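You operate a simulated robot arm through the tools that you are given. There is no shell and no other tool. Be economical: measure what you need, move in short steps, check, and stop when the job is done.

You are at the controls of a simulated two-armed robot. One attempt, no reset.

TASK
Book in the scale from the teal mat with its job card and put it on the shelf marked in.
Fine: card in the reader, button marked in once, then the card hangs on the peg marked booked; other cards stay.

Only the result counts: the job must be done as asked and must still hold three seconds after the hand-in. Knocking over, shifting, dropping, spilling or breaking anything else fails it.

THE ROBOT
Two 7-joint arms with two-finger parallel grippers on one trunk, on a base that drives. Base frame: it is fixed to the floor where the robot stands at the start and does not move with it; the origin is under the middle of the robot, x ahead of it, y to its left, z up. Lengths are in cm, angles in degrees, forces in N, time in s.
The left shoulder is at the start at [5, 16.5, 125.5], the right one opposite. With the tool pointing down near the work surface each hand reaches from about 16 to 68 cm from the robot's upright axis, wherever it stands, measured 20 degrees to its own side. Places, roughly: bar of the peg marked booked [70, -10, 120]; button marked in [50, -50, 100]; button marked out [60, -50, 100]; slot of the card reader [50, -50, 90]; top of the shelf marked in [60, 30, 50]. Payload 3.91 kg a hand.
The TCP of each hand is the grasp point between the finger pads, 3 cm short of the fingertips. In the tool frame z runs along the fingers and y along their closing line. The gripper opens to 11 cm. The fingers are 2 cm wide and 1 cm thick; the gripper's body (4.8 by 11.2 cm) begins 5.5 cm behind the TCP.
Orientation is that of the tool frame in the base frame, as [roll, pitch, yaw] about the fixed x, y, z axes, in that order (R = Rz(yaw) Ry(pitch) Rx(roll)). With the fingers straight down and closing along the base's y, the tool's x points along the base's -x, its y along +y and its z along -z.

THE INTERFACE
- The arms move only by the tool drive_tool. It takes "left_steps", "right_steps" or both (then of equal length, played together; a hand with none holds still); each is a list of rows, each an object (a shift or turn left out is 0, a gripper value left out holds the last) with "hand": the finger opening in cm, from 0 to 11; "delta_pos": the shift along the base's x, y, z in cm, a list of three; "delta_rot": the turn, a rotation vector about the base's x, y, z in degrees, a list of three. In form: [{"hand": hand, "delta_pos": [x, y, z], "delta_rot": [wx, wy, wz]}, ...]. A call has 1 to 12 rows; each row is the pose to reach, as a shift and turn from the pose commanded when the call began. A row lasts 0.2 s, in which the tool goes at most 5 cm and 8.6 degrees; a call with a longer step from one row to the next is refused whole, and so is a gripper value outside its range. A pose out of reach is approached as far as the arm can. The call stops where the force on the tool passes 90 N (or 10 N more than at its start, if that is more) or the arm is blocked; 0.2 s more then pass. Each finger travels about 4.5 cm/s and halts on what it meets, pressing with about 32 N; the grip force reading is that of the motor and also rises with nothing between the fingers. The clock runs only during rows and for 0.2 s after the last one: add rows that repeat a pose to give the fingers time. It gives the time, the measured TCP pose, the force on the tool (base axes), the opening and the grip force at its end, in the units of the frame above (readings bear some noise), with the torque about the TCP (base axes, N m) and any sound that the robot's microphone picked up.
- Cameras (640 x 400 px; columns grow to the right, rows downward): "scene" is now at [11.69, -2.12, 143.95]; the picture's right is [-0.23, -0.97, 0.00], its down [-0.44, 0.10, -0.89] and it looks along [0.87, -0.20, -0.45] (base axes); focal length 214 px, centre (320, 200). "left" rides on the left gripper at [7.2, -1.7, -10.3] in its tool frame; the picture's right is [0.23, 0.97, 0.00], its down [-0.76, 0.18, -0.62] and it looks along [-0.61, 0.14, 0.78] (tool axes); focal length 222 px, centre (320, 200). "right" rides on the right gripper at [7.2, 1.7, -10.3] in its tool frame; the picture's right is [-0.23, 0.97, 0.00], its down [-0.76, -0.18, -0.62] and it looks along [-0.61, -0.14, 0.78] (tool axes); focal length 222 px, centre (320, 200). There is no depth. A picture from a camera that has moved, and an enlarged one, comes with that camera's place and axes in the base frame and with its lens.
- capture(camera): a new picture of that camera. It takes no simulated time.
- move_column(by): slides the trunk up (or, below 0, down) by that many cm; the arms and the scene camera ride with it, the base frame stays. It gives what a move gives, with no picture.
- steer(legs): drives the robot by 1 to 6 legs, each [ahead, left, turn to the left] in cm, cm and degrees, along the robot's own axes; the way and the turn of a leg run together, so that a leg with both is an arc; at most 150 cm and 180 degrees a leg. The arms and the cameras ride along, it lands a little off, and it stops where it bumps. It gives what a move gives.
- turn_head(pan, tilt): turns the head with the scene camera to pan (to the left, within 80 degrees either way) and tilt (down, from -29 to 69), counted from straight ahead of the robot. It gives what a move gives.
- close_up(camera, box): a new picture of the part [left, top, right, bottom] of that camera's present view, enlarged. It takes no simulated time.
- hand_in(): hands the job in; it is judged then, once.

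Go step by step. Nothing tells you exact positions but the pictures and the camera data: compare them with the known pose of the tool, close in by small moves and look again before you grip or let go. The budget is 120 turns and 92 pictures, counting those below and the enlarged ones. Unless the task says otherwise, let go and move clear before handing in, and close with one line.

The tools are called after "Request:" as a command line: name --argument value ..., lists and objects as JSON in quotes. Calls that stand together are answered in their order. drive_tool: Moves the arms, as the interface text tells. Its arguments: {"type":"object","properties":{"left_steps":{"type":"array","items":{"type":"object","properties":{"hand":{"type":"number"},"delta_pos":{"type":"array","items":{"type":"number"}},"delta_rot":{"type":"array","items":{"type":"number"}}}}},"right_steps":{"type":"array","items":{"type":"object","properties":{"hand":{"type":"number"},"delta_pos":{"type":"array","items":{"type":"number"}},"delta_rot":{"type":"array","items":{"type":"number"}}}}}},"required":[]} The other tools are called the same way: move_column (by) slides the trunk up or down; steer (legs) drives the base; turn_head (pan, tilt) turns the head that bears the scene camera; capture (camera) takes a picture; close_up (camera, box) takes an enlarged picture of a part of a camera's view; hand_in () hands the job in.

At the start:

```text
time_s: 0.0
left_eef_pos: [35.29, -1.14, 134.2]
left_tool_rot: [-180.0, 0.0, -179.9]
left_wrist_force: [-1.0, 0.2, -0.2]
left_ft_torque: [0.02, -0.03, 0.02]
left_grip_width: 10.99
left_finger_force: 0.1
right_eef_pos: [34.42, -33.6, 100.08]
right_tool_rot: [179.9, 0.0, 179.9]
right_wrist_force: [0.0, -0.3, 0.7]
right_ft_torque: [-0.01, -0.01, -0.02]
right_grip_width: 11.01
right_finger_force: 0.1
trunk travel left (down, up): [-47.5, 2.8]
robot x, y, heading: [0.13, -0.08, 0.0]
head pan, tilt: [-13.2, 26.6]
```

scene: 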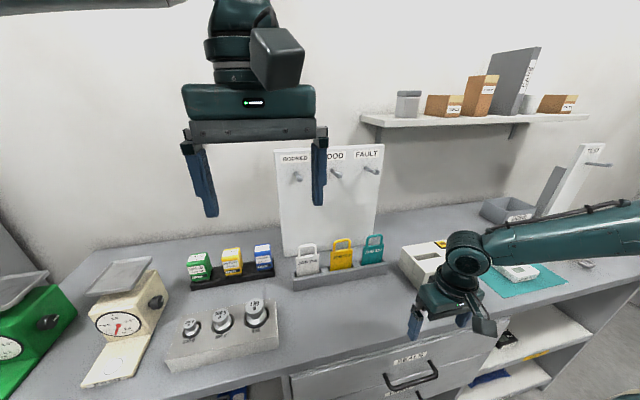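
right: 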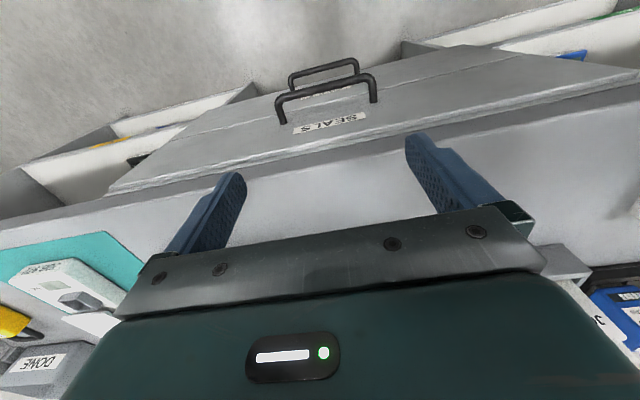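
left: 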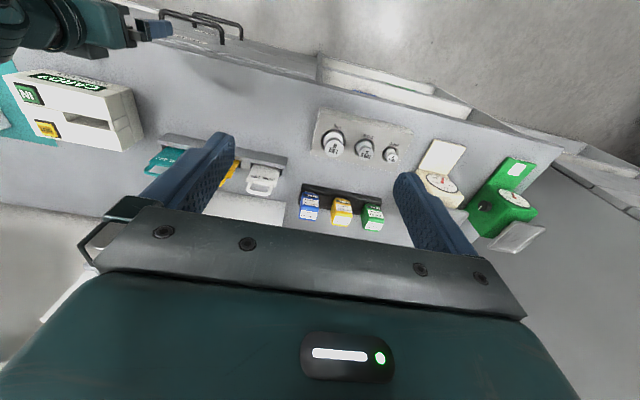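

I see a bench with scales at left, cards in a rack at the middle, a reader box and a teal mat at right, and a peg board behind. I'll look closer at each, first the right part.

Request:
turn_head --pan -45 --tilt 35

Request:
close_up --camera "scene" --box '[160, 60, 560, 310]'

Request:
capture --camera "scene"

```text
time_s: 1.0
left_eef_pos: [35.24, -1.22, 134.27]
left_tool_rot: [-179.9, 0.0, -180.0]
left_wrist_force: [0.2, 0.0, -0.3]
left_ft_torque: [0.0, 0.02, 0.01]
left_grip_width: 10.99
left_finger_force: 0.0
right_eef_pos: [34.29, -33.53, 100.01]
right_tool_rot: [-180.0, 0.0, -180.0]
right_wrist_force: [0.0, -1.0, -0.5]
right_ft_torque: [0.02, -0.01, 0.02]
right_grip_width: 11.01
right_finger_force: 0.1
trunk travel left (down, up): [-47.5, 2.8]
robot x, y, heading: [0.08, 0.07, -0.0]
head pan, tilt: [-45.0, 35.0]
```

```text
1.60 times, centred on (360, 185) of scene
camera zoom: at [9.0, -6.24, 142.64], right [-0.71, -0.71, 0.0], down [-0.41, 0.41, -0.82], along [0.58, -0.58, -0.57], focal length 343 px, centre (256, 224)
```

zoom: 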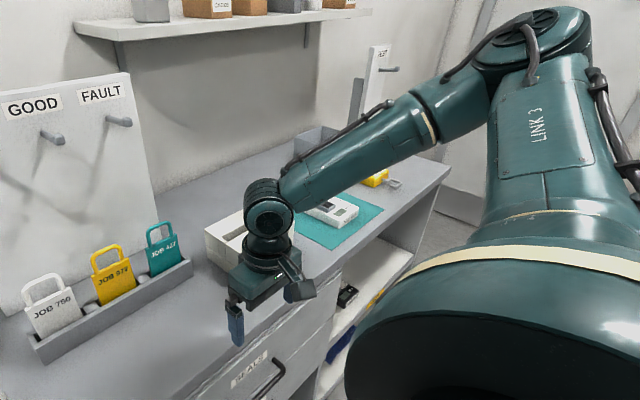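

```text
87 pictures are left
camera scene: at [9.0, -6.24, 142.64], right [-0.71, -0.71, 0.0], down [-0.41, 0.41, -0.82], along [0.58, -0.58, -0.57], focal length 214 px, centre (320, 200)
```

scene: 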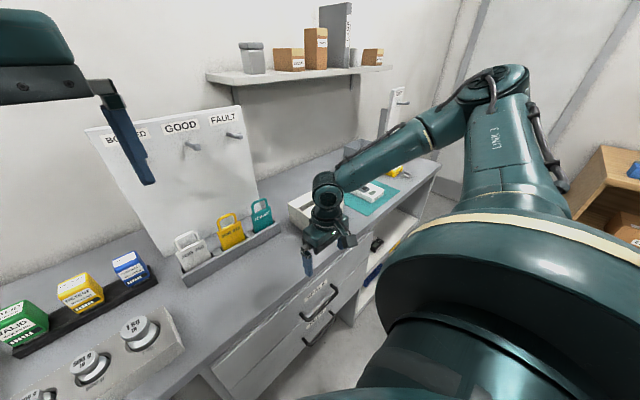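

Three cards (JOB 750, 977, 427) and a scale with its own tag on the mat. I'll read that scale's label and the reader.

Request:
close_up --camera "scene" --box '[280, 160, 440, 260]'

Request:
close_up --camera "scene" --box '[160, 190, 288, 270]'

Request:
close_up --camera "right" --box '[0, 220, 160, 400]'

```text
4.00 times, centred on (360, 210) of scene
camera zoom: at [9.0, -6.24, 142.64], right [-0.71, -0.71, 0.0], down [-0.41, 0.41, -0.82], along [0.58, -0.58, -0.57], focal length 858 px, centre (160, 160)
```

zoom: 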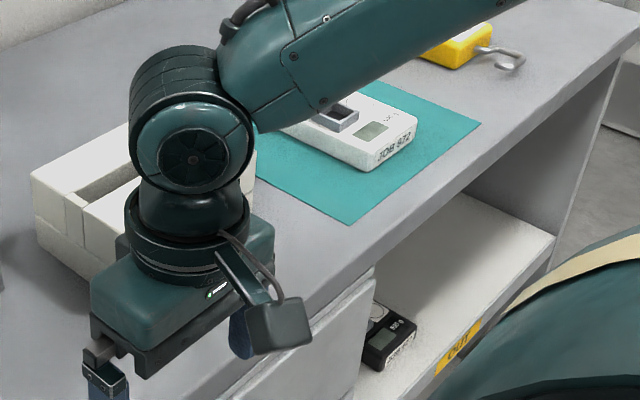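

```text
5.00 times, centred on (224, 230) of scene
camera zoom: at [9.0, -6.24, 142.64], right [-0.71, -0.71, 0.0], down [-0.41, 0.41, -0.82], along [0.58, -0.58, -0.57], focal length 1072 px, centre (800, 50)
```

zoom: 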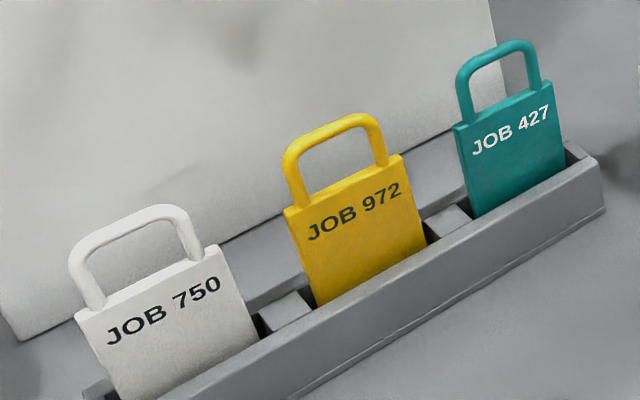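

```text
2.22 times, centred on (80, 310) of right
camera zoom: at [27.26, -31.9, 110.33], right [0.23, 0.97, 0.0], down [0.76, -0.18, 0.62], along [0.61, -0.14, -0.78], focal length 494 px, centre (853, -44)
```

zoom: 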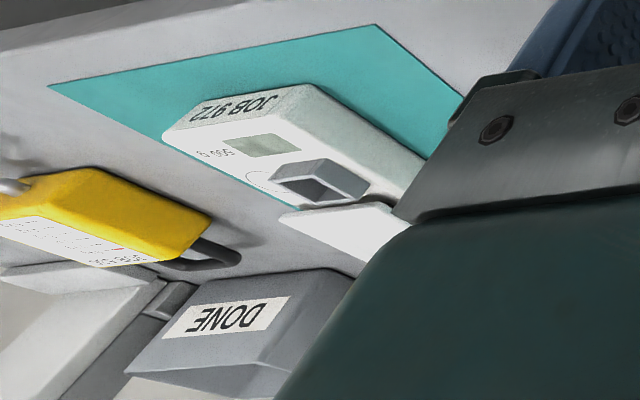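

The scale on the mat reads JOB 972, so its card is the yellow one. I'll move the left arm aside and raise the right one for a look at the cards and pegs.

Request:
drive_tool --left_steps '[{"delta_pos": [-1, 4, 0]}, {"delta_pos": [-2, 8, 0]}, {"delta_pos": [-3, 12, 0]}, {"delta_pos": [-4, 16, 0]}, {"delta_pos": [-5, 20, 0]}, {"delta_pos": [-5, 24, 0]}, {"delta_pos": [-5, 28, 0]}]' --right_steps '[{"delta_pos": [0, 0, 4]}, {"delta_pos": [0, 0, 8]}, {"delta_pos": [0, 0, 12]}, {"delta_pos": [1, 2, 15]}, {"delta_pos": [2, 5, 16]}, {"delta_pos": [3, 8, 16]}, {"delta_pos": [3, 10, 16]}]'

Request:
turn_head --pan -20 --tilt 30

Request:
capture --camera "right"

Request:
capture --camera "scene"

```text
time_s: 2.6
left_eef_pos: [30.18, 27.04, 134.19]
left_tool_rot: [-179.8, -0.1, 179.9]
left_wrist_force: [-0.7, 0.2, -0.6]
left_ft_torque: [-0.03, -0.01, 0.0]
left_grip_width: 11.02
left_finger_force: 0.0
right_eef_pos: [37.5, -23.21, 116.05]
right_tool_rot: [-179.9, 0.1, -179.9]
right_wrist_force: [-0.4, -0.3, -0.2]
right_ft_torque: [-0.01, -0.02, -0.01]
right_grip_width: 10.99
right_finger_force: 0.1
trunk travel left (down, up): [-47.5, 2.8]
robot x, y, heading: [-0.2, -0.1, -0.3]
head pan, tilt: [-45.0, 35.0]
```

```text
time_s: 3.5
left_eef_pos: [30.47, 26.77, 134.29]
left_tool_rot: [179.9, -0.1, -179.9]
left_wrist_force: [0.0, 0.5, -0.4]
left_ft_torque: [0.0, 0.02, -0.02]
left_grip_width: 11.01
left_finger_force: 0.1
right_eef_pos: [37.58, -23.38, 116.03]
right_tool_rot: [-180.0, 0.0, 180.0]
right_wrist_force: [0.5, -0.1, 0.3]
right_ft_torque: [-0.02, 0.01, 0.0]
right_grip_width: 11.0
right_finger_force: 0.0
trunk travel left (down, up): [-47.5, 2.8]
robot x, y, heading: [0.36, 0.0, -0.3]
head pan, tilt: [-20.0, 30.0]
```

```text
83 pictures are left
camera right: at [30.42, -21.71, 126.34], right [0.23, 0.97, 0.0], down [0.76, -0.18, 0.62], along [0.61, -0.14, -0.78], focal length 222 px, centre (320, 200)
```

right: 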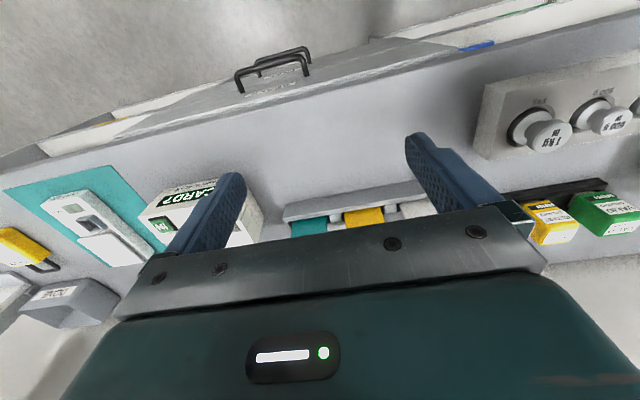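

```text
82 pictures are left
camera scene: at [11.26, -3.11, 143.41], right [-0.34, -0.94, 0.0], down [-0.47, 0.17, -0.87], along [0.81, -0.3, -0.5], focal length 214 px, centre (320, 200)
```

scene: 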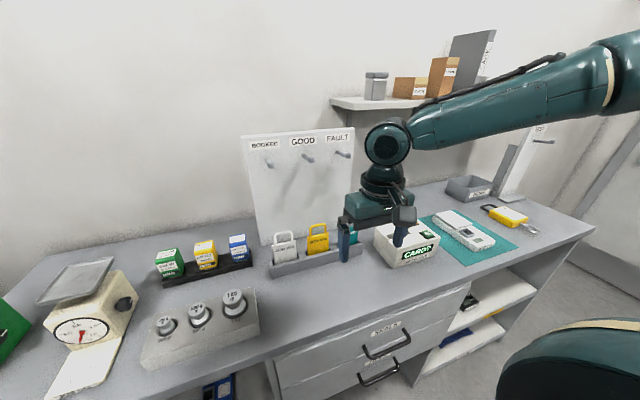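

The view is now open. I'll enlarge the reader, the cards with pegs, and the scale.

Request:
close_up --camera "scene" --box '[340, 190, 540, 290]'

Request:
close_up --camera "scene" --box '[230, 120, 390, 280]'

Request:
close_up --camera "right" --box '[20, 160, 340, 280]'

```text
3.20 times, centred on (440, 240) of scene
camera zoom: at [11.26, -3.11, 143.41], right [-0.34, -0.94, 0.0], down [-0.47, 0.17, -0.87], along [0.81, -0.3, -0.5], focal length 686 px, centre (-64, 72)
```

zoom: 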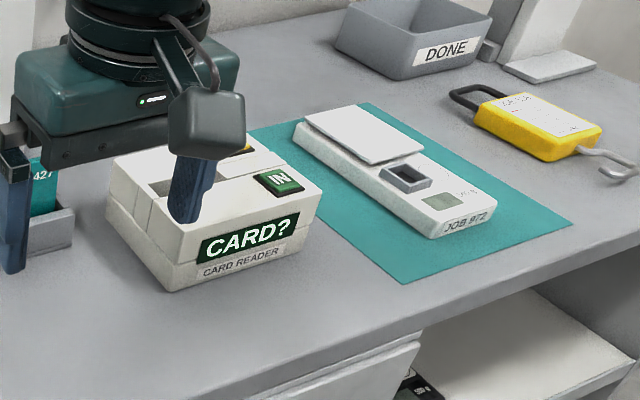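

```text
2.50 times, centred on (310, 200) of scene
camera zoom: at [11.26, -3.11, 143.41], right [-0.34, -0.94, 0.0], down [-0.47, 0.17, -0.87], along [0.81, -0.3, -0.5], focal length 536 px, centre (345, 200)
```

zoom: 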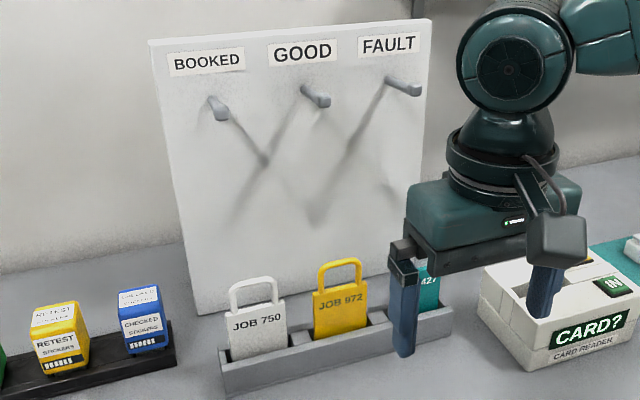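

```text
2.00 times, centred on (180, 220) of right
camera zoom: at [30.42, -21.71, 126.34], right [0.23, 0.97, 0.0], down [0.76, -0.18, 0.62], along [0.61, -0.14, -0.78], focal length 444 px, centre (600, 160)
```

zoom: 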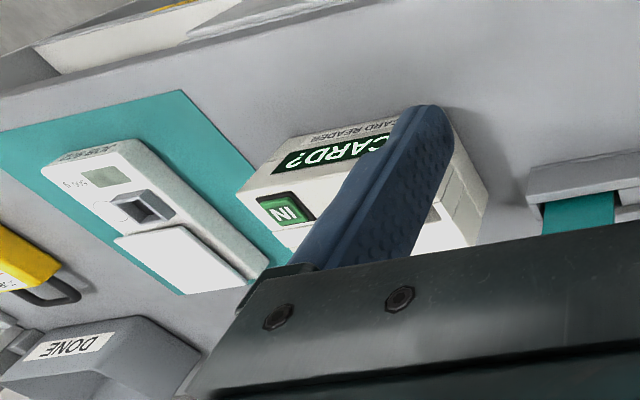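

I've got the IN button at about (55,-61,93.4). I'll raise the right hand so its camera sees cards and pegs past the palm.

Request:
drive_tool --right_steps '[{"delta_pos": [-1, 0, 4]}, {"delta_pos": [-3, 0, 8]}, {"delta_pos": [-5, 0, 12]}, {"delta_pos": [-7, 0, 16]}, {"delta_pos": [-9, 0, 19]}, {"delta_pos": [-9, 0, 19]}]'

Request:
close_up --camera "right" --box '[100, 100, 420, 300]'

Request:
capture --camera "scene"

```text
time_s: 4.9
left_eef_pos: [30.34, 26.81, 134.07]
left_tool_rot: [-179.9, 0.0, -180.0]
left_wrist_force: [0.3, 0.1, -0.3]
left_ft_torque: [-0.03, 0.02, -0.03]
left_grip_width: 10.99
left_finger_force: 0.2
right_eef_pos: [28.36, -23.93, 134.79]
right_tool_rot: [180.0, 0.0, 180.0]
right_wrist_force: [-0.4, -0.1, 0.7]
right_ft_torque: [-0.02, -0.01, -0.02]
right_grip_width: 10.99
right_finger_force: 0.1
trunk travel left (down, up): [-47.5, 2.8]
robot x, y, heading: [-0.03, -0.21, 0.1]
head pan, tilt: [-20.0, 30.0]
```

```text
2.00 times, centred on (260, 200) of right
camera zoom: at [21.23, -22.19, 145.15], right [0.23, 0.97, 0.0], down [0.76, -0.18, 0.62], along [0.61, -0.14, -0.78], focal length 444 px, centre (440, 200)
```

zoom: 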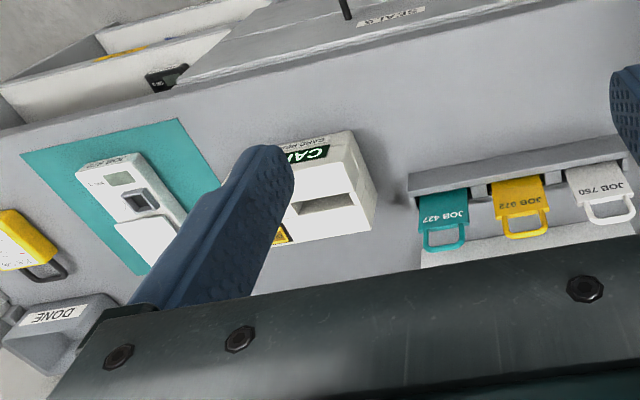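

```text
77 pictures are left
camera scene: at [11.32, -3.12, 143.41], right [-0.34, -0.94, 0.0], down [-0.47, 0.17, -0.87], along [0.81, -0.3, -0.5], focal length 214 px, centre (320, 200)
```

scene: 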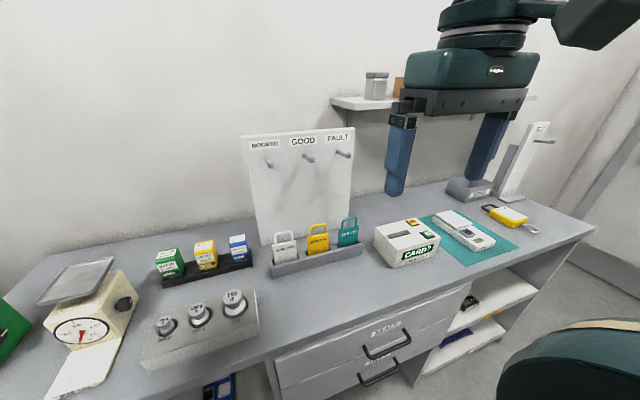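

Request:
close_up --camera "scene" --box '[260, 200, 460, 300]'

Request:
close_up --camera "scene" --box '[236, 120, 364, 200]'

Request:
close_up --camera "right" --box '[230, 160, 422, 280]'

```text
3.20 times, centred on (360, 250) of scene
camera zoom: at [11.32, -3.12, 143.41], right [-0.34, -0.94, 0.0], down [-0.47, 0.17, -0.87], along [0.81, -0.3, -0.5], focal length 686 px, centre (192, 40)
```

zoom: 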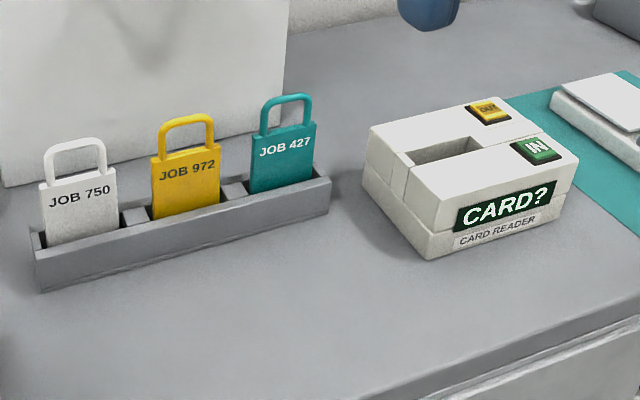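

```text
5.00 times, centred on (300, 160) of scene
camera zoom: at [11.32, -3.12, 143.41], right [-0.34, -0.94, 0.0], down [-0.47, 0.17, -0.87], along [0.81, -0.3, -0.5], focal length 1072 px, centre (420, 400)
```

zoom: 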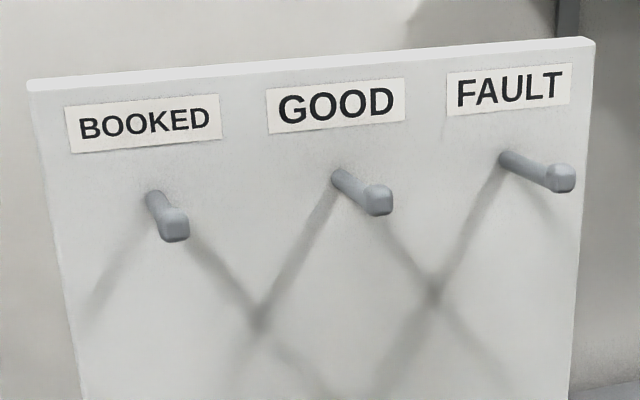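

```text
3.33 times, centred on (326, 220) of right
camera zoom: at [21.23, -22.19, 145.15], right [0.23, 0.97, 0.0], down [0.76, -0.18, 0.62], along [0.61, -0.14, -0.78], focal length 740 px, centre (300, 133)
```

zoom: 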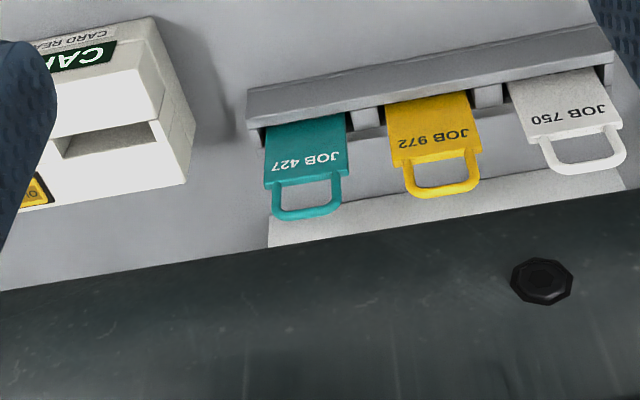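

Loop top of the yellow card comes out at (60.8,-20.5,104.5). The reader fix is ill-conditioned, so I'll move the right camera over the reader for a better one.

Request:
drive_tool --right_steps '[{"delta_pos": [1, -3, -2]}, {"delta_pos": [3, -6, -4]}, {"delta_pos": [4, -9, -6]}, {"delta_pos": [5, -12, -8]}, {"delta_pos": [6, -15, -10]}, {"delta_pos": [7, -17, -10]}, {"delta_pos": [7, -17, -10]}]'

Request:
capture --camera "right"

Request:
close_up --camera "right" --box '[220, 110, 412, 230]'

```text
time_s: 6.5
left_eef_pos: [30.43, 26.76, 134.16]
left_tool_rot: [-180.0, -0.1, 180.0]
left_wrist_force: [0.4, 0.1, -0.1]
left_ft_torque: [-0.01, -0.01, 0.04]
left_grip_width: 11.01
left_finger_force: 0.0
right_eef_pos: [35.37, -40.65, 124.88]
right_tool_rot: [180.0, 0.0, 180.0]
right_wrist_force: [0.6, 0.4, 0.3]
right_ft_torque: [-0.02, -0.01, 0.01]
right_grip_width: 11.0
right_finger_force: 0.1
trunk travel left (down, up): [-47.5, 2.8]
robot x, y, heading: [-0.04, 0.12, 0.2]
head pan, tilt: [-20.0, 30.0]
```

```text
73 pictures are left
camera right: at [28.3, -39.01, 135.22], right [0.23, 0.97, 0.0], down [0.76, -0.18, 0.62], along [0.61, -0.14, -0.78], focal length 222 px, centre (320, 200)
```

right: 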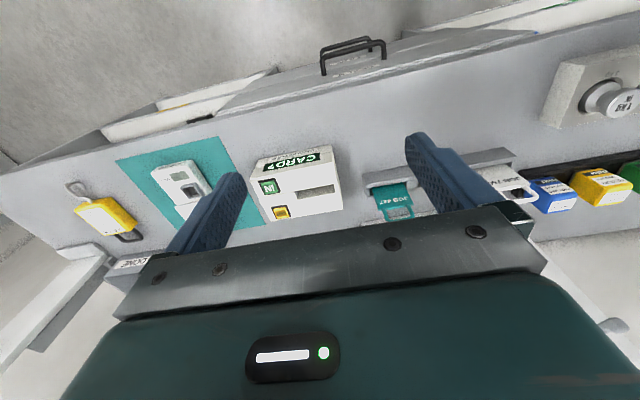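

```text
3.33 times, centred on (316, 170) of right
camera zoom: at [28.3, -39.01, 135.22], right [0.23, 0.97, 0.0], down [0.76, -0.18, 0.62], along [0.61, -0.14, -0.78], focal length 740 px, centre (333, 300)
```

zoom: 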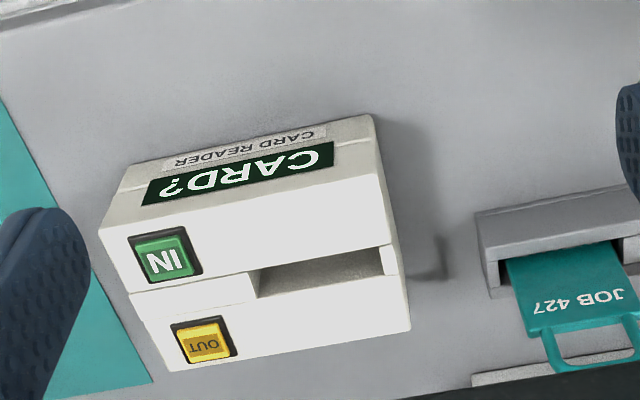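

The slot centre is at (53.7,-45.5,99.5), running along y, and IN is at about (50,-54,100). I'll tilt the right hand 30° forward, set the fingers to 8.5 cm, and come up in front of the yellow card.

Request:
drive_tool --right_steps '[{"delta_pos": [2, 3, -1], "delta_rot": [0, -7.5, 0], "hand": 8.5}, {"delta_pos": [4, 6.5, -2], "delta_rot": [0, -15, 0], "hand": 8.5}, {"delta_pos": [7, 10, -4], "delta_rot": [0, -22.5, 0], "hand": 8.5}, {"delta_pos": [10, 13.5, -5], "delta_rot": [0, -30, 0], "hand": 8.5}, {"delta_pos": [13, 17, -6], "delta_rot": [0, -30, 0], "hand": 8.5}, {"delta_pos": [15, 20.3, -7], "delta_rot": [0, -30, 0], "hand": 8.5}, {"delta_pos": [15, 20.3, -7], "delta_rot": [0, -30, 0], "hand": 8.5}]'

Request:
capture --camera "right"

Request:
capture --camera "scene"

```text
refused: row 3 steps farther than a row can; nothing moved
```

```text
71 pictures are left
camera right: at [28.3, -39.01, 135.22], right [0.23, 0.97, 0.0], down [0.76, -0.18, 0.62], along [0.61, -0.14, -0.78], focal length 222 px, centre (320, 200)
```

right: 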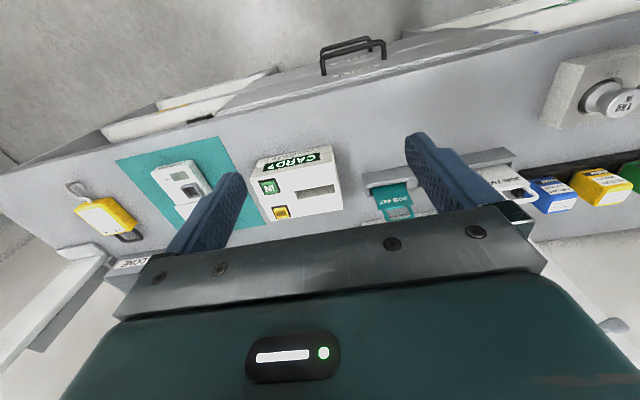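

```text
70 pictures are left
camera scene: at [11.26, -3.11, 143.42], right [-0.34, -0.94, 0.0], down [-0.47, 0.17, -0.87], along [0.81, -0.3, -0.5], focal length 214 px, centre (320, 200)
```

scene: 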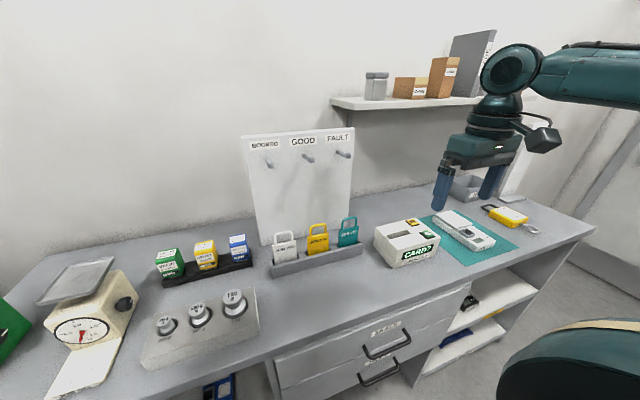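

A row was too long; I'll repeat the same approach with shorter rows.

Request:
drive_tool --right_steps '[{"delta_pos": [2, 3, -1], "delta_rot": [0, -7.5, 0], "hand": 8.5}, {"delta_pos": [4, 6, -2], "delta_rot": [0, -15, 0], "hand": 8.5}, {"delta_pos": [6, 9, -3], "delta_rot": [0, -22.5, 0], "hand": 8.5}, {"delta_pos": [8, 12, -4], "delta_rot": [0, -30, 0], "hand": 8.5}, {"delta_pos": [10, 15, -5], "delta_rot": [0, -30, 0], "hand": 8.5}, {"delta_pos": [12, 18, -6], "delta_rot": [0, -30, 0], "hand": 8.5}, {"delta_pos": [15, 20.3, -7], "delta_rot": [0, -30, 0], "hand": 8.5}, {"delta_pos": [15, 20.3, -7], "delta_rot": [0, -30, 0], "hand": 8.5}]'

Request:
capture --camera "right"

Request:
close_up --camera "scene" --box '[230, 120, 422, 280]'

```text
time_s: 8.3
left_eef_pos: [30.24, 26.77, 134.16]
left_tool_rot: [-180.0, 0.0, -179.9]
left_wrist_force: [-1.0, 0.1, 0.4]
left_ft_torque: [0.04, -0.01, -0.03]
left_grip_width: 10.99
left_finger_force: 0.1
right_eef_pos: [50.11, -20.13, 117.93]
right_tool_rot: [179.9, 30.0, 180.0]
right_wrist_force: [-0.1, -0.1, 0.0]
right_ft_torque: [-0.01, -0.02, -0.01]
right_grip_width: 8.52
right_finger_force: 0.1
trunk travel left (down, up): [-47.5, 2.8]
robot x, y, heading: [0.01, 0.04, -0.0]
head pan, tilt: [-20.0, 30.0]
```

```text
69 pictures are left
camera right: at [38.9, -18.56, 123.27], right [0.2, 0.97, 0.11], down [0.35, -0.18, 0.92], along [0.92, -0.14, -0.37], focal length 222 px, centre (320, 200)
```

right: 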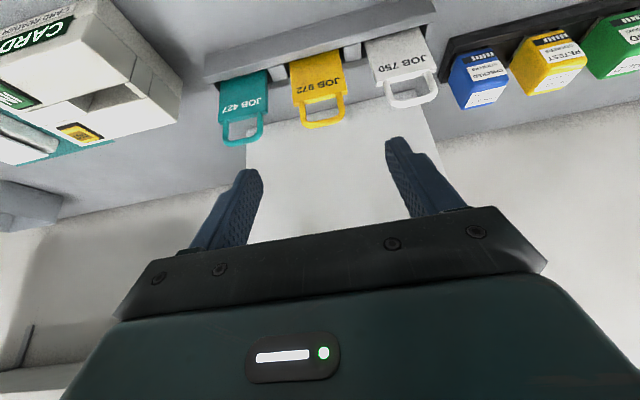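

```text
2.50 times, centred on (326, 200) of scene
camera zoom: at [11.19, -3.16, 143.42], right [-0.34, -0.94, 0.0], down [-0.47, 0.17, -0.87], along [0.81, -0.3, -0.5], focal length 536 px, centre (305, 200)
```

zoom: 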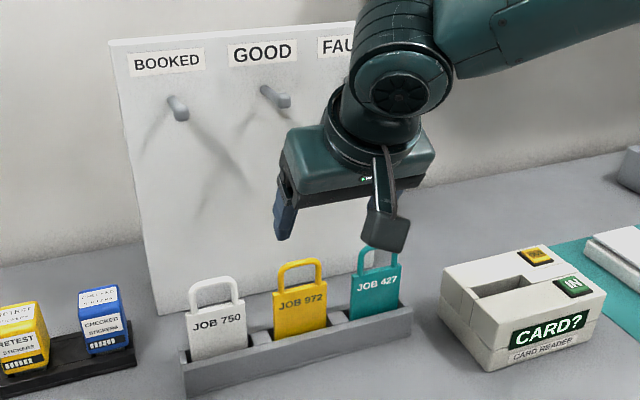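

The new view agrees: card body top at about (60.6,-20.2,101.3). I'll move in along the tool axis, stop 4 cm short and look.

Request:
drive_tool --right_steps '[{"delta_pos": [2, 0, -3.4]}, {"delta_pos": [4, 0, -6.8]}, {"delta_pos": [6, 0, -10.2]}, {"delta_pos": [7.8, -0.07, -13.3]}, {"delta_pos": [7.8, -0.07, -13.3]}]'

Request:
capture --camera "right"

Request:
close_up --camera "scene" --box '[250, 180, 410, 280]'

```text
time_s: 9.5
left_eef_pos: [30.21, 26.94, 134.1]
left_tool_rot: [180.0, 0.0, -179.9]
left_wrist_force: [-0.6, -0.1, -0.9]
left_ft_torque: [-0.01, 0.01, 0.01]
left_grip_width: 10.99
left_finger_force: 0.0
right_eef_pos: [58.29, -20.39, 104.48]
right_tool_rot: [-179.9, 29.9, 179.9]
right_wrist_force: [-0.1, 0.3, 0.2]
right_ft_torque: [0.0, 0.01, 0.03]
right_grip_width: 8.47
right_finger_force: 0.1
trunk travel left (down, up): [-47.5, 2.8]
robot x, y, heading: [0.16, 0.08, -0.2]
head pan, tilt: [-20.0, 30.0]
```

```text
67 pictures are left
camera right: at [46.9, -18.69, 109.75], right [0.2, 0.97, 0.11], down [0.35, -0.18, 0.92], along [0.92, -0.14, -0.37], focal length 222 px, centre (320, 200)
```

right: 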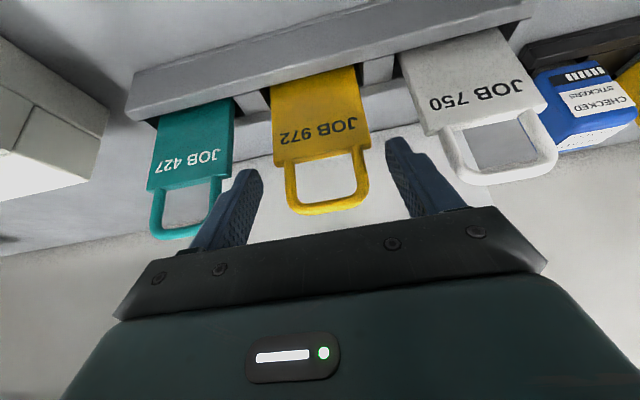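

```text
4.00 times, centred on (330, 230) of scene
camera zoom: at [11.22, -3.09, 143.42], right [-0.34, -0.94, 0.0], down [-0.47, 0.17, -0.87], along [0.81, -0.3, -0.5], focal length 858 px, centre (280, 80)
```

zoom: 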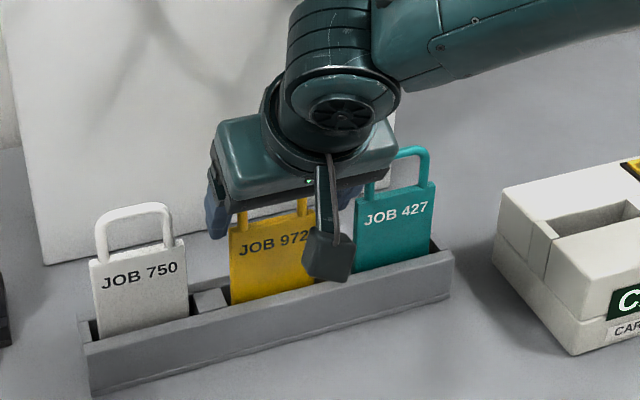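

Fingers straddle the yellow card centrally with room to the neighbours. I'll make the last advance and close.

Request:
drive_tool --right_steps '[{"delta_pos": [0.8, 0.1, -1.6]}, {"delta_pos": [1.6, 0.1, -3.4]}, {"delta_pos": [1.6, 0.1, -3.4]}, {"delta_pos": [1.6, 0.1, -3.4], "hand": 5}, {"delta_pos": [1.6, 0.1, -3.4], "hand": 5}, {"delta_pos": [1.6, 0.1, -3.4], "hand": 5}, {"delta_pos": [1.6, 0.1, -3.4], "hand": 5}, {"delta_pos": [1.6, 0.1, -3.4], "hand": 5}]'

Request:
capture --camera "right"

```text
time_s: 11.3
left_eef_pos: [30.27, 26.96, 134.08]
left_tool_rot: [-179.9, 0.0, -180.0]
left_wrist_force: [-0.1, 0.4, 0.2]
left_ft_torque: [-0.01, 0.04, -0.02]
left_grip_width: 11.01
left_finger_force: 0.0
right_eef_pos: [58.44, -21.3, 102.47]
right_tool_rot: [179.9, 30.0, -179.9]
right_wrist_force: [0.7, 9.5, 3.8]
right_ft_torque: [0.61, -0.2, 0.21]
right_grip_width: 6.99
right_finger_force: 31.9
right hand out of reach, approached as far as the arm can: row 1, 2, 3, 4, 5, 6, 7, 8
trunk travel left (down, up): [-47.5, 2.8]
robot x, y, heading: [-0.1, 0.0, -0.1]
head pan, tilt: [-20.0, 30.0]
```

```text
65 pictures are left
camera right: at [47.02, -19.78, 107.85], right [0.19, 0.97, 0.12], down [0.35, -0.18, 0.92], along [0.92, -0.14, -0.37], focal length 222 px, centre (320, 200)
```

right: 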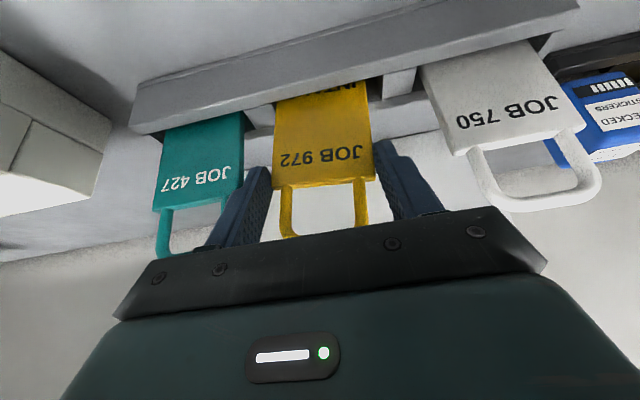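

The arm is at its reach limit here, so I'll let go, back off and drive the base forward a little.

Request:
drive_tool --right_steps '[{"hand": 8.5}, {"hand": 8.5}, {"hand": 8.5}, {"delta_pos": [-2, 0, 4], "hand": 8.5}, {"delta_pos": [-4, 0, 8], "hand": 8.5}, {"delta_pos": [-6, 0, 12], "hand": 8.5}, {"delta_pos": [-10, 0, 14], "hand": 8.5}, {"delta_pos": [-14, 0, 15], "hand": 8.5}, {"delta_pos": [-14, 0, 15], "hand": 8.5}]'

Request:
turn_head --pan 0 --tilt 69

Request:
capture --camera "scene"

Request:
capture --camera "right"

```text
time_s: 13.3
left_eef_pos: [30.4, 26.94, 134.18]
left_tool_rot: [179.9, 0.0, -180.0]
left_wrist_force: [0.3, 0.4, -0.6]
left_ft_torque: [0.02, 0.04, 0.0]
left_grip_width: 10.99
left_finger_force: 0.1
right_eef_pos: [44.42, -21.49, 117.48]
right_tool_rot: [-179.9, 30.0, -180.0]
right_wrist_force: [0.3, -0.5, -1.0]
right_ft_torque: [-0.04, 0.0, 0.01]
right_grip_width: 8.49
right_finger_force: 0.1
trunk travel left (down, up): [-47.5, 2.8]
robot x, y, heading: [-0.05, 0.13, -0.2]
head pan, tilt: [-20.0, 30.0]
```

```text
time_s: 14.3
left_eef_pos: [30.32, 26.83, 134.12]
left_tool_rot: [-179.9, -0.1, -180.0]
left_wrist_force: [0.5, 0.2, -0.2]
left_ft_torque: [-0.03, -0.02, 0.01]
left_grip_width: 11.0
left_finger_force: 0.0
right_eef_pos: [44.42, -21.44, 117.42]
right_tool_rot: [179.9, 30.0, 180.0]
right_wrist_force: [0.1, 0.0, 0.3]
right_ft_torque: [0.02, 0.01, -0.01]
right_grip_width: 8.48
right_finger_force: 0.1
trunk travel left (down, up): [-47.5, 2.8]
robot x, y, heading: [0.03, -0.07, 0.0]
head pan, tilt: [0.0, 68.8]
```

```text
64 pictures are left
camera scene: at [8.36, -0.02, 138.27], right [0.0, -1.0, 0.0], down [-0.93, 0.0, -0.36], along [0.36, 0.0, -0.93], focal length 214 px, centre (320, 200)
```

scene: 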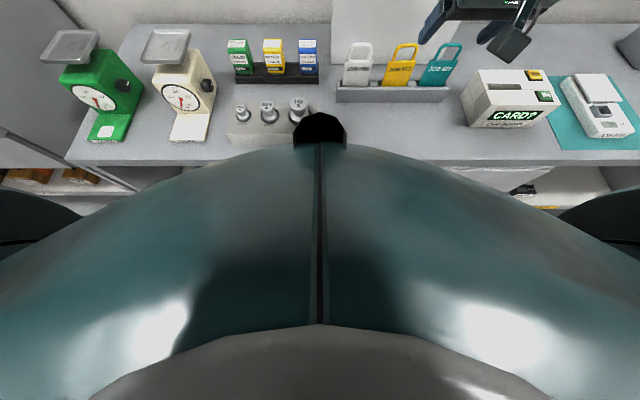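

```text
63 pictures are left
camera right: at [33.03, -19.83, 122.72], right [0.2, 0.97, 0.11], down [0.35, -0.18, 0.92], along [0.92, -0.14, -0.37], focal length 222 px, centre (320, 200)
```

right: 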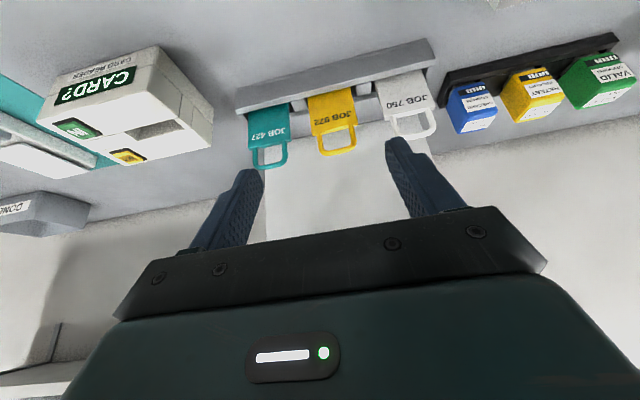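

Cards are undisturbed. I'll drive 8 cm forward and check the report.

Request:
steer --legs '[[8, 0, 0]]'

Request:
turn_head --pan -20 --tilt 35

Request:
capture --camera "right"

```text
time_s: 15.4
left_eef_pos: [38.47, 26.85, 134.05]
left_tool_rot: [-180.0, 0.0, -179.9]
left_wrist_force: [0.5, -0.1, 0.1]
left_ft_torque: [0.03, 0.02, 0.0]
left_grip_width: 11.01
left_finger_force: 0.1
right_eef_pos: [52.53, -21.47, 117.47]
right_tool_rot: [-180.0, 30.0, -180.0]
right_wrist_force: [0.6, 0.2, -0.9]
right_ft_torque: [0.01, 0.02, 0.02]
right_grip_width: 8.51
right_finger_force: 0.1
trunk travel left (down, up): [-47.5, 2.8]
robot x, y, heading: [8.08, 0.12, -0.4]
head pan, tilt: [0.0, 68.8]
```

```text
time_s: 16.4
left_eef_pos: [38.39, 26.89, 134.13]
left_tool_rot: [180.0, 0.0, 179.9]
left_wrist_force: [-1.4, -0.9, -0.2]
left_ft_torque: [0.0, -0.01, 0.01]
left_grip_width: 10.99
left_finger_force: 0.1
right_eef_pos: [52.5, -21.51, 117.42]
right_tool_rot: [-180.0, 30.1, 180.0]
right_wrist_force: [0.0, 0.4, -0.6]
right_ft_torque: [-0.05, 0.01, -0.03]
right_grip_width: 8.5
right_finger_force: 0.1
trunk travel left (down, up): [-47.5, 2.8]
robot x, y, heading: [8.08, -0.19, 0.1]
head pan, tilt: [-20.0, 35.0]
```

```text
62 pictures are left
camera right: at [41.08, -19.86, 122.73], right [0.2, 0.97, 0.11], down [0.35, -0.18, 0.92], along [0.92, -0.14, -0.37], focal length 222 px, centre (320, 200)
```

right: 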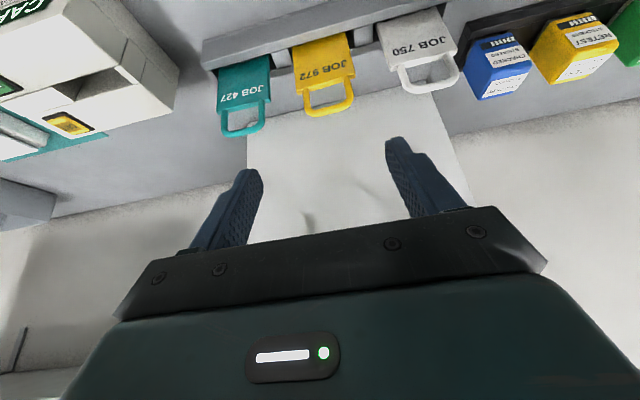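

The base moved cleanly. I'll re-approach the card, centred at y -20.3, down to the final height, then check before closing.

Request:
drive_tool --right_steps '[{"delta_pos": [1, 1.2, -3]}, {"delta_pos": [2.5, 1.2, -6.5]}, {"delta_pos": [4, 1.2, -9.7]}, {"delta_pos": [5.3, 1.2, -12.9]}, {"delta_pos": [6.3, 1.2, -14.6]}, {"delta_pos": [7.3, 1.2, -16.3]}, {"delta_pos": [7.3, 1.2, -16.3]}]'

Request:
capture --camera "right"

Request:
close_up --camera "scene" --box '[220, 140, 420, 265]'

```text
time_s: 18.0
left_eef_pos: [38.39, 26.72, 134.18]
left_tool_rot: [180.0, 0.0, 180.0]
left_wrist_force: [0.0, -1.0, 0.4]
left_ft_torque: [0.0, -0.01, -0.01]
left_grip_width: 11.02
left_finger_force: 0.0
right_eef_pos: [59.64, -20.02, 101.06]
right_tool_rot: [180.0, 30.0, 179.9]
right_wrist_force: [-0.3, -0.4, 0.0]
right_ft_torque: [0.03, -0.03, 0.03]
right_grip_width: 8.49
right_finger_force: 0.1
trunk travel left (down, up): [-47.5, 2.8]
robot x, y, heading: [7.97, 0.15, -0.0]
head pan, tilt: [-20.0, 35.0]
```

```text
61 pictures are left
camera right: at [48.35, -18.41, 106.35], right [0.2, 0.97, 0.11], down [0.35, -0.18, 0.92], along [0.92, -0.14, -0.37], focal length 222 px, centre (320, 200)
```

right: 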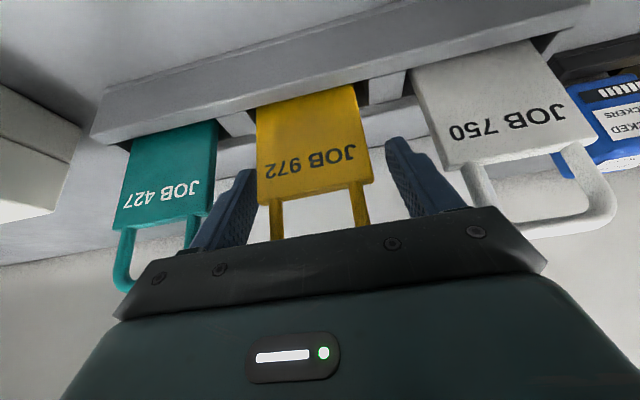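

```text
3.20 times, centred on (320, 202) of scene
camera zoom: at [19.07, -3.03, 142.64], right [-0.34, -0.94, 0.0], down [-0.54, 0.2, -0.82], along [0.77, -0.28, -0.57], focal length 686 px, centre (320, 192)
```

zoom: 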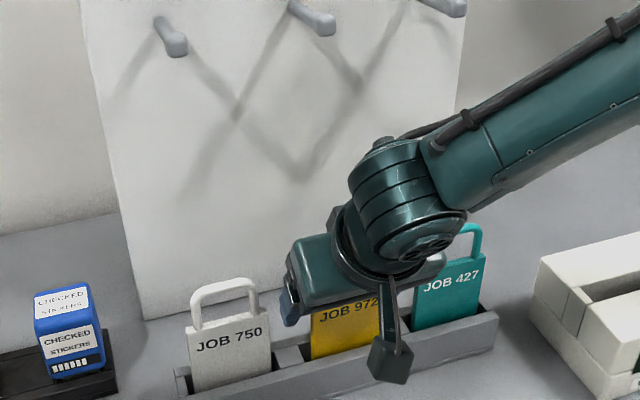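

The card sits about 0.4 cm to the -y side of the fingers' middle. I'll shift by that and close.

Request:
drive_tool --right_steps '[{"delta_pos": [0.2, -0.4, -0.3]}, {"delta_pos": [0.2, -0.4, -0.3], "hand": 5.5}, {"delta_pos": [0.2, -0.4, -0.3], "hand": 5.5}, {"delta_pos": [0.2, -0.4, -0.3], "hand": 5.5}, {"delta_pos": [0.2, -0.4, -0.3], "hand": 5.5}]'

Request:
capture --camera "right"

```text
time_s: 19.2
left_eef_pos: [38.38, 26.85, 134.18]
left_tool_rot: [180.0, 0.0, 180.0]
left_wrist_force: [-0.2, -0.6, -0.4]
left_ft_torque: [-0.01, -0.04, 0.02]
left_grip_width: 11.0
left_finger_force: 0.0
right_eef_pos: [59.88, -20.63, 100.7]
right_tool_rot: [-179.9, 30.0, 179.9]
right_wrist_force: [0.0, 0.7, -0.4]
right_ft_torque: [0.03, 0.01, -0.01]
right_grip_width: 6.95
right_finger_force: 32.0
trunk travel left (down, up): [-47.5, 2.8]
robot x, y, heading: [7.87, 0.06, -0.2]
head pan, tilt: [-20.0, 35.0]
```

```text
59 pictures are left
camera right: at [48.61, -18.93, 106.07], right [0.2, 0.97, 0.11], down [0.35, -0.18, 0.92], along [0.92, -0.14, -0.37], focal length 222 px, centre (320, 200)
```

right: 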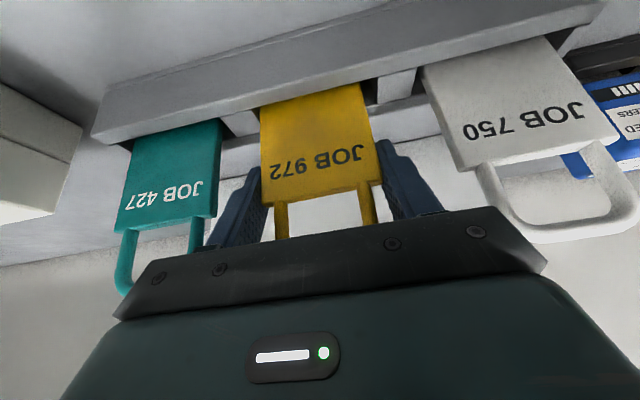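

The card is gripped (6.95 cm, balanced forces). I'll lift it straight up 12 cm.

Request:
drive_tool --right_steps '[{"delta_pos": [0, 0, 1]}, {"delta_pos": [0, 0, 3]}, {"delta_pos": [0, 0, 5]}, {"delta_pos": [0, 0, 8]}, {"delta_pos": [0, 0, 11]}, {"delta_pos": [-2, 0, 14]}, {"delta_pos": [-4, -2, 16]}, {"delta_pos": [-4, -2, 16]}]'

Request:
capture --camera "right"

Request:
capture --camera "scene"

```text
time_s: 21.0
left_eef_pos: [38.38, 26.86, 134.15]
left_tool_rot: [180.0, -0.1, -179.9]
left_wrist_force: [0.8, -0.1, 0.5]
left_ft_torque: [-0.02, 0.01, -0.02]
left_grip_width: 11.01
left_finger_force: 0.1
right_eef_pos: [55.84, -22.81, 116.82]
right_tool_rot: [180.0, 29.9, -180.0]
right_wrist_force: [0.6, 0.0, -0.9]
right_ft_torque: [-0.02, 0.01, 0.0]
right_grip_width: 6.9
right_finger_force: 32.1
trunk travel left (down, up): [-47.5, 2.8]
robot x, y, heading: [7.81, -0.07, -0.1]
head pan, tilt: [-20.0, 35.0]
```

```text
58 pictures are left
camera right: at [44.54, -21.06, 122.16], right [0.2, 0.97, 0.11], down [0.35, -0.18, 0.92], along [0.92, -0.14, -0.37], focal length 222 px, centre (320, 200)
```

right: 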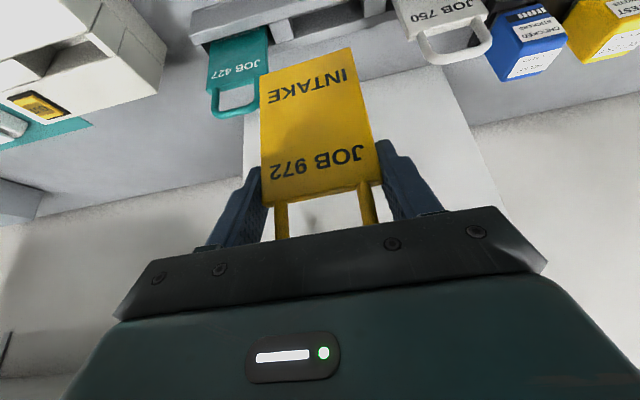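

```text
57 pictures are left
camera scene: at [19.16, -2.98, 142.63], right [-0.34, -0.94, 0.0], down [-0.54, 0.2, -0.82], along [0.77, -0.28, -0.57], focal length 214 px, centre (320, 200)
```

scene: 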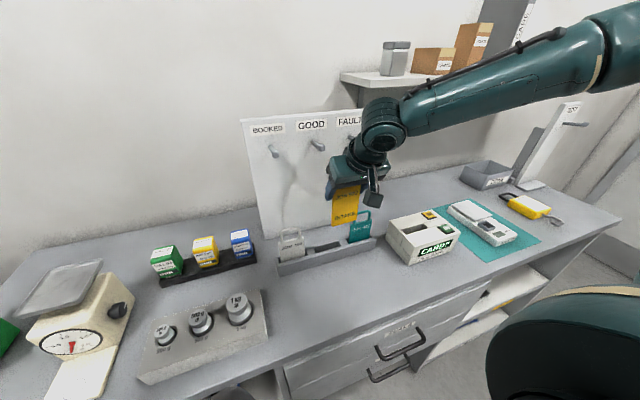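

The card says INTAKE / JOB 972 and hangs about 10.5 cm below the TCP. I'll carry it above the reader slot and hover.

Request:
drive_tool --right_steps '[{"delta_pos": [-1, -3, 3]}, {"delta_pos": [-2, -7, 4]}, {"delta_pos": [-2.7, -11, 4]}, {"delta_pos": [-2.7, -15, 4]}, {"delta_pos": [-2.7, -19, 3]}, {"delta_pos": [-2.7, -22.7, 0.5]}, {"delta_pos": [-2.7, -22.7, -2]}, {"delta_pos": [-2.7, -22.7, -2]}]'

Request:
capture --camera "right"

Request:
turn_head --pan -50 --tilt 40

Request:
capture --camera "scene"

```text
time_s: 22.8
left_eef_pos: [38.52, 26.75, 134.13]
left_tool_rot: [180.0, 0.1, -179.9]
left_wrist_force: [-0.1, 0.1, -0.3]
left_ft_torque: [-0.03, -0.03, 0.0]
left_grip_width: 11.03
left_finger_force: 0.1
right_eef_pos: [53.34, -45.63, 114.81]
right_tool_rot: [-180.0, 30.0, -180.0]
right_wrist_force: [-0.2, 0.0, -0.8]
right_ft_torque: [0.01, -0.03, 0.01]
right_grip_width: 6.92
right_finger_force: 32.4
trunk travel left (down, up): [-47.5, 2.8]
robot x, y, heading: [8.29, -0.22, -0.0]
head pan, tilt: [-20.0, 35.0]
```

```text
56 pictures are left
camera right: at [41.94, -43.92, 120.11], right [0.2, 0.97, 0.11], down [0.35, -0.18, 0.92], along [0.92, -0.14, -0.37], focal length 222 px, centre (320, 200)
```

right: 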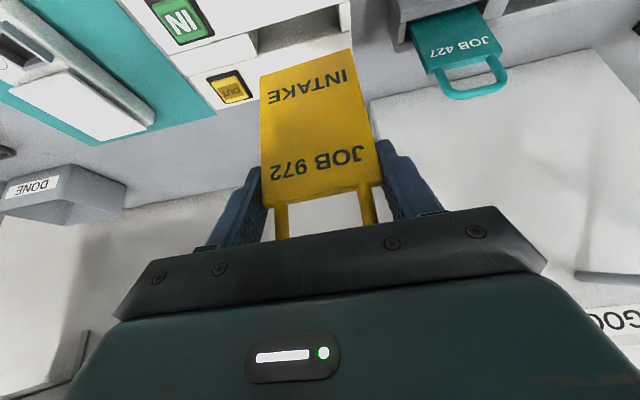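

```text
time_s: 23.7
left_eef_pos: [38.42, 26.71, 134.2]
left_tool_rot: [-180.0, -0.1, -179.9]
left_wrist_force: [0.3, 0.2, 0.0]
left_ft_torque: [-0.01, 0.0, -0.05]
left_grip_width: 10.98
left_finger_force: 0.0
right_eef_pos: [53.23, -45.62, 114.79]
right_tool_rot: [-180.0, 30.0, -180.0]
right_wrist_force: [0.0, -0.5, -0.9]
right_ft_torque: [0.02, 0.02, -0.01]
right_grip_width: 6.93
right_finger_force: 32.0
trunk travel left (down, up): [-47.5, 2.8]
robot x, y, heading: [8.12, -0.01, -0.2]
head pan, tilt: [-50.0, 40.0]
```

```text
55 pictures are left
camera scene: at [16.3, -6.54, 141.88], right [-0.77, -0.64, 0.0], down [-0.41, 0.49, -0.77], along [0.49, -0.59, -0.64], focal length 214 px, centre (320, 200)
```

scene: 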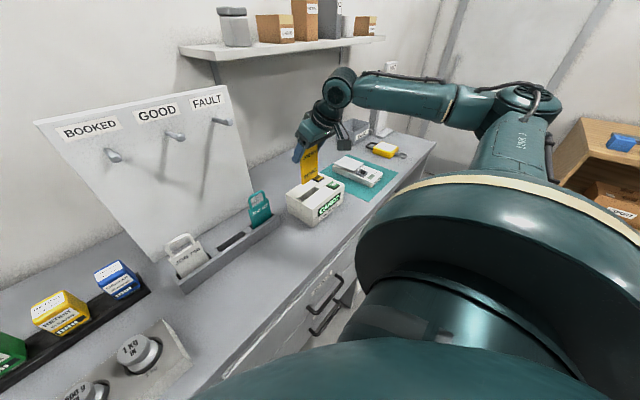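

I'll zoom both views to check the alignment of card and slot.

Request:
close_up --camera "right" --box '[180, 0, 420, 150]'

Request:
close_up --camera "scene" --box '[260, 120, 388, 240]'

```text
2.67 times, centred on (300, 75) of right
camera zoom: at [41.96, -43.9, 120.14], right [0.2, 0.97, 0.11], down [0.35, -0.18, 0.92], along [0.92, -0.14, -0.37], focal length 592 px, centre (373, 533)
```

zoom: 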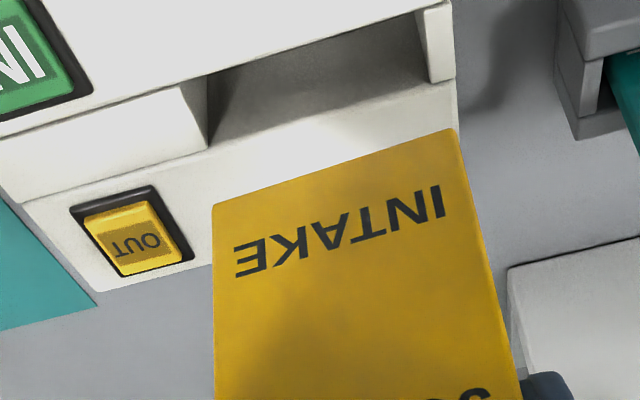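

```text
3.33 times, centred on (324, 180) of scene
camera zoom: at [16.3, -6.54, 141.88], right [-0.77, -0.64, 0.0], down [-0.41, 0.49, -0.77], along [0.49, -0.59, -0.64], focal length 715 px, centre (307, 267)
```

zoom: 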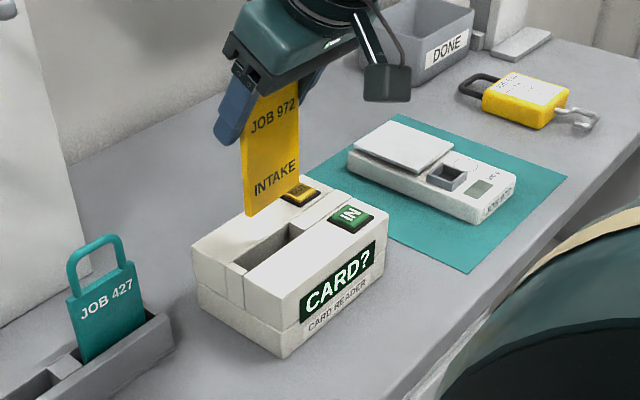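

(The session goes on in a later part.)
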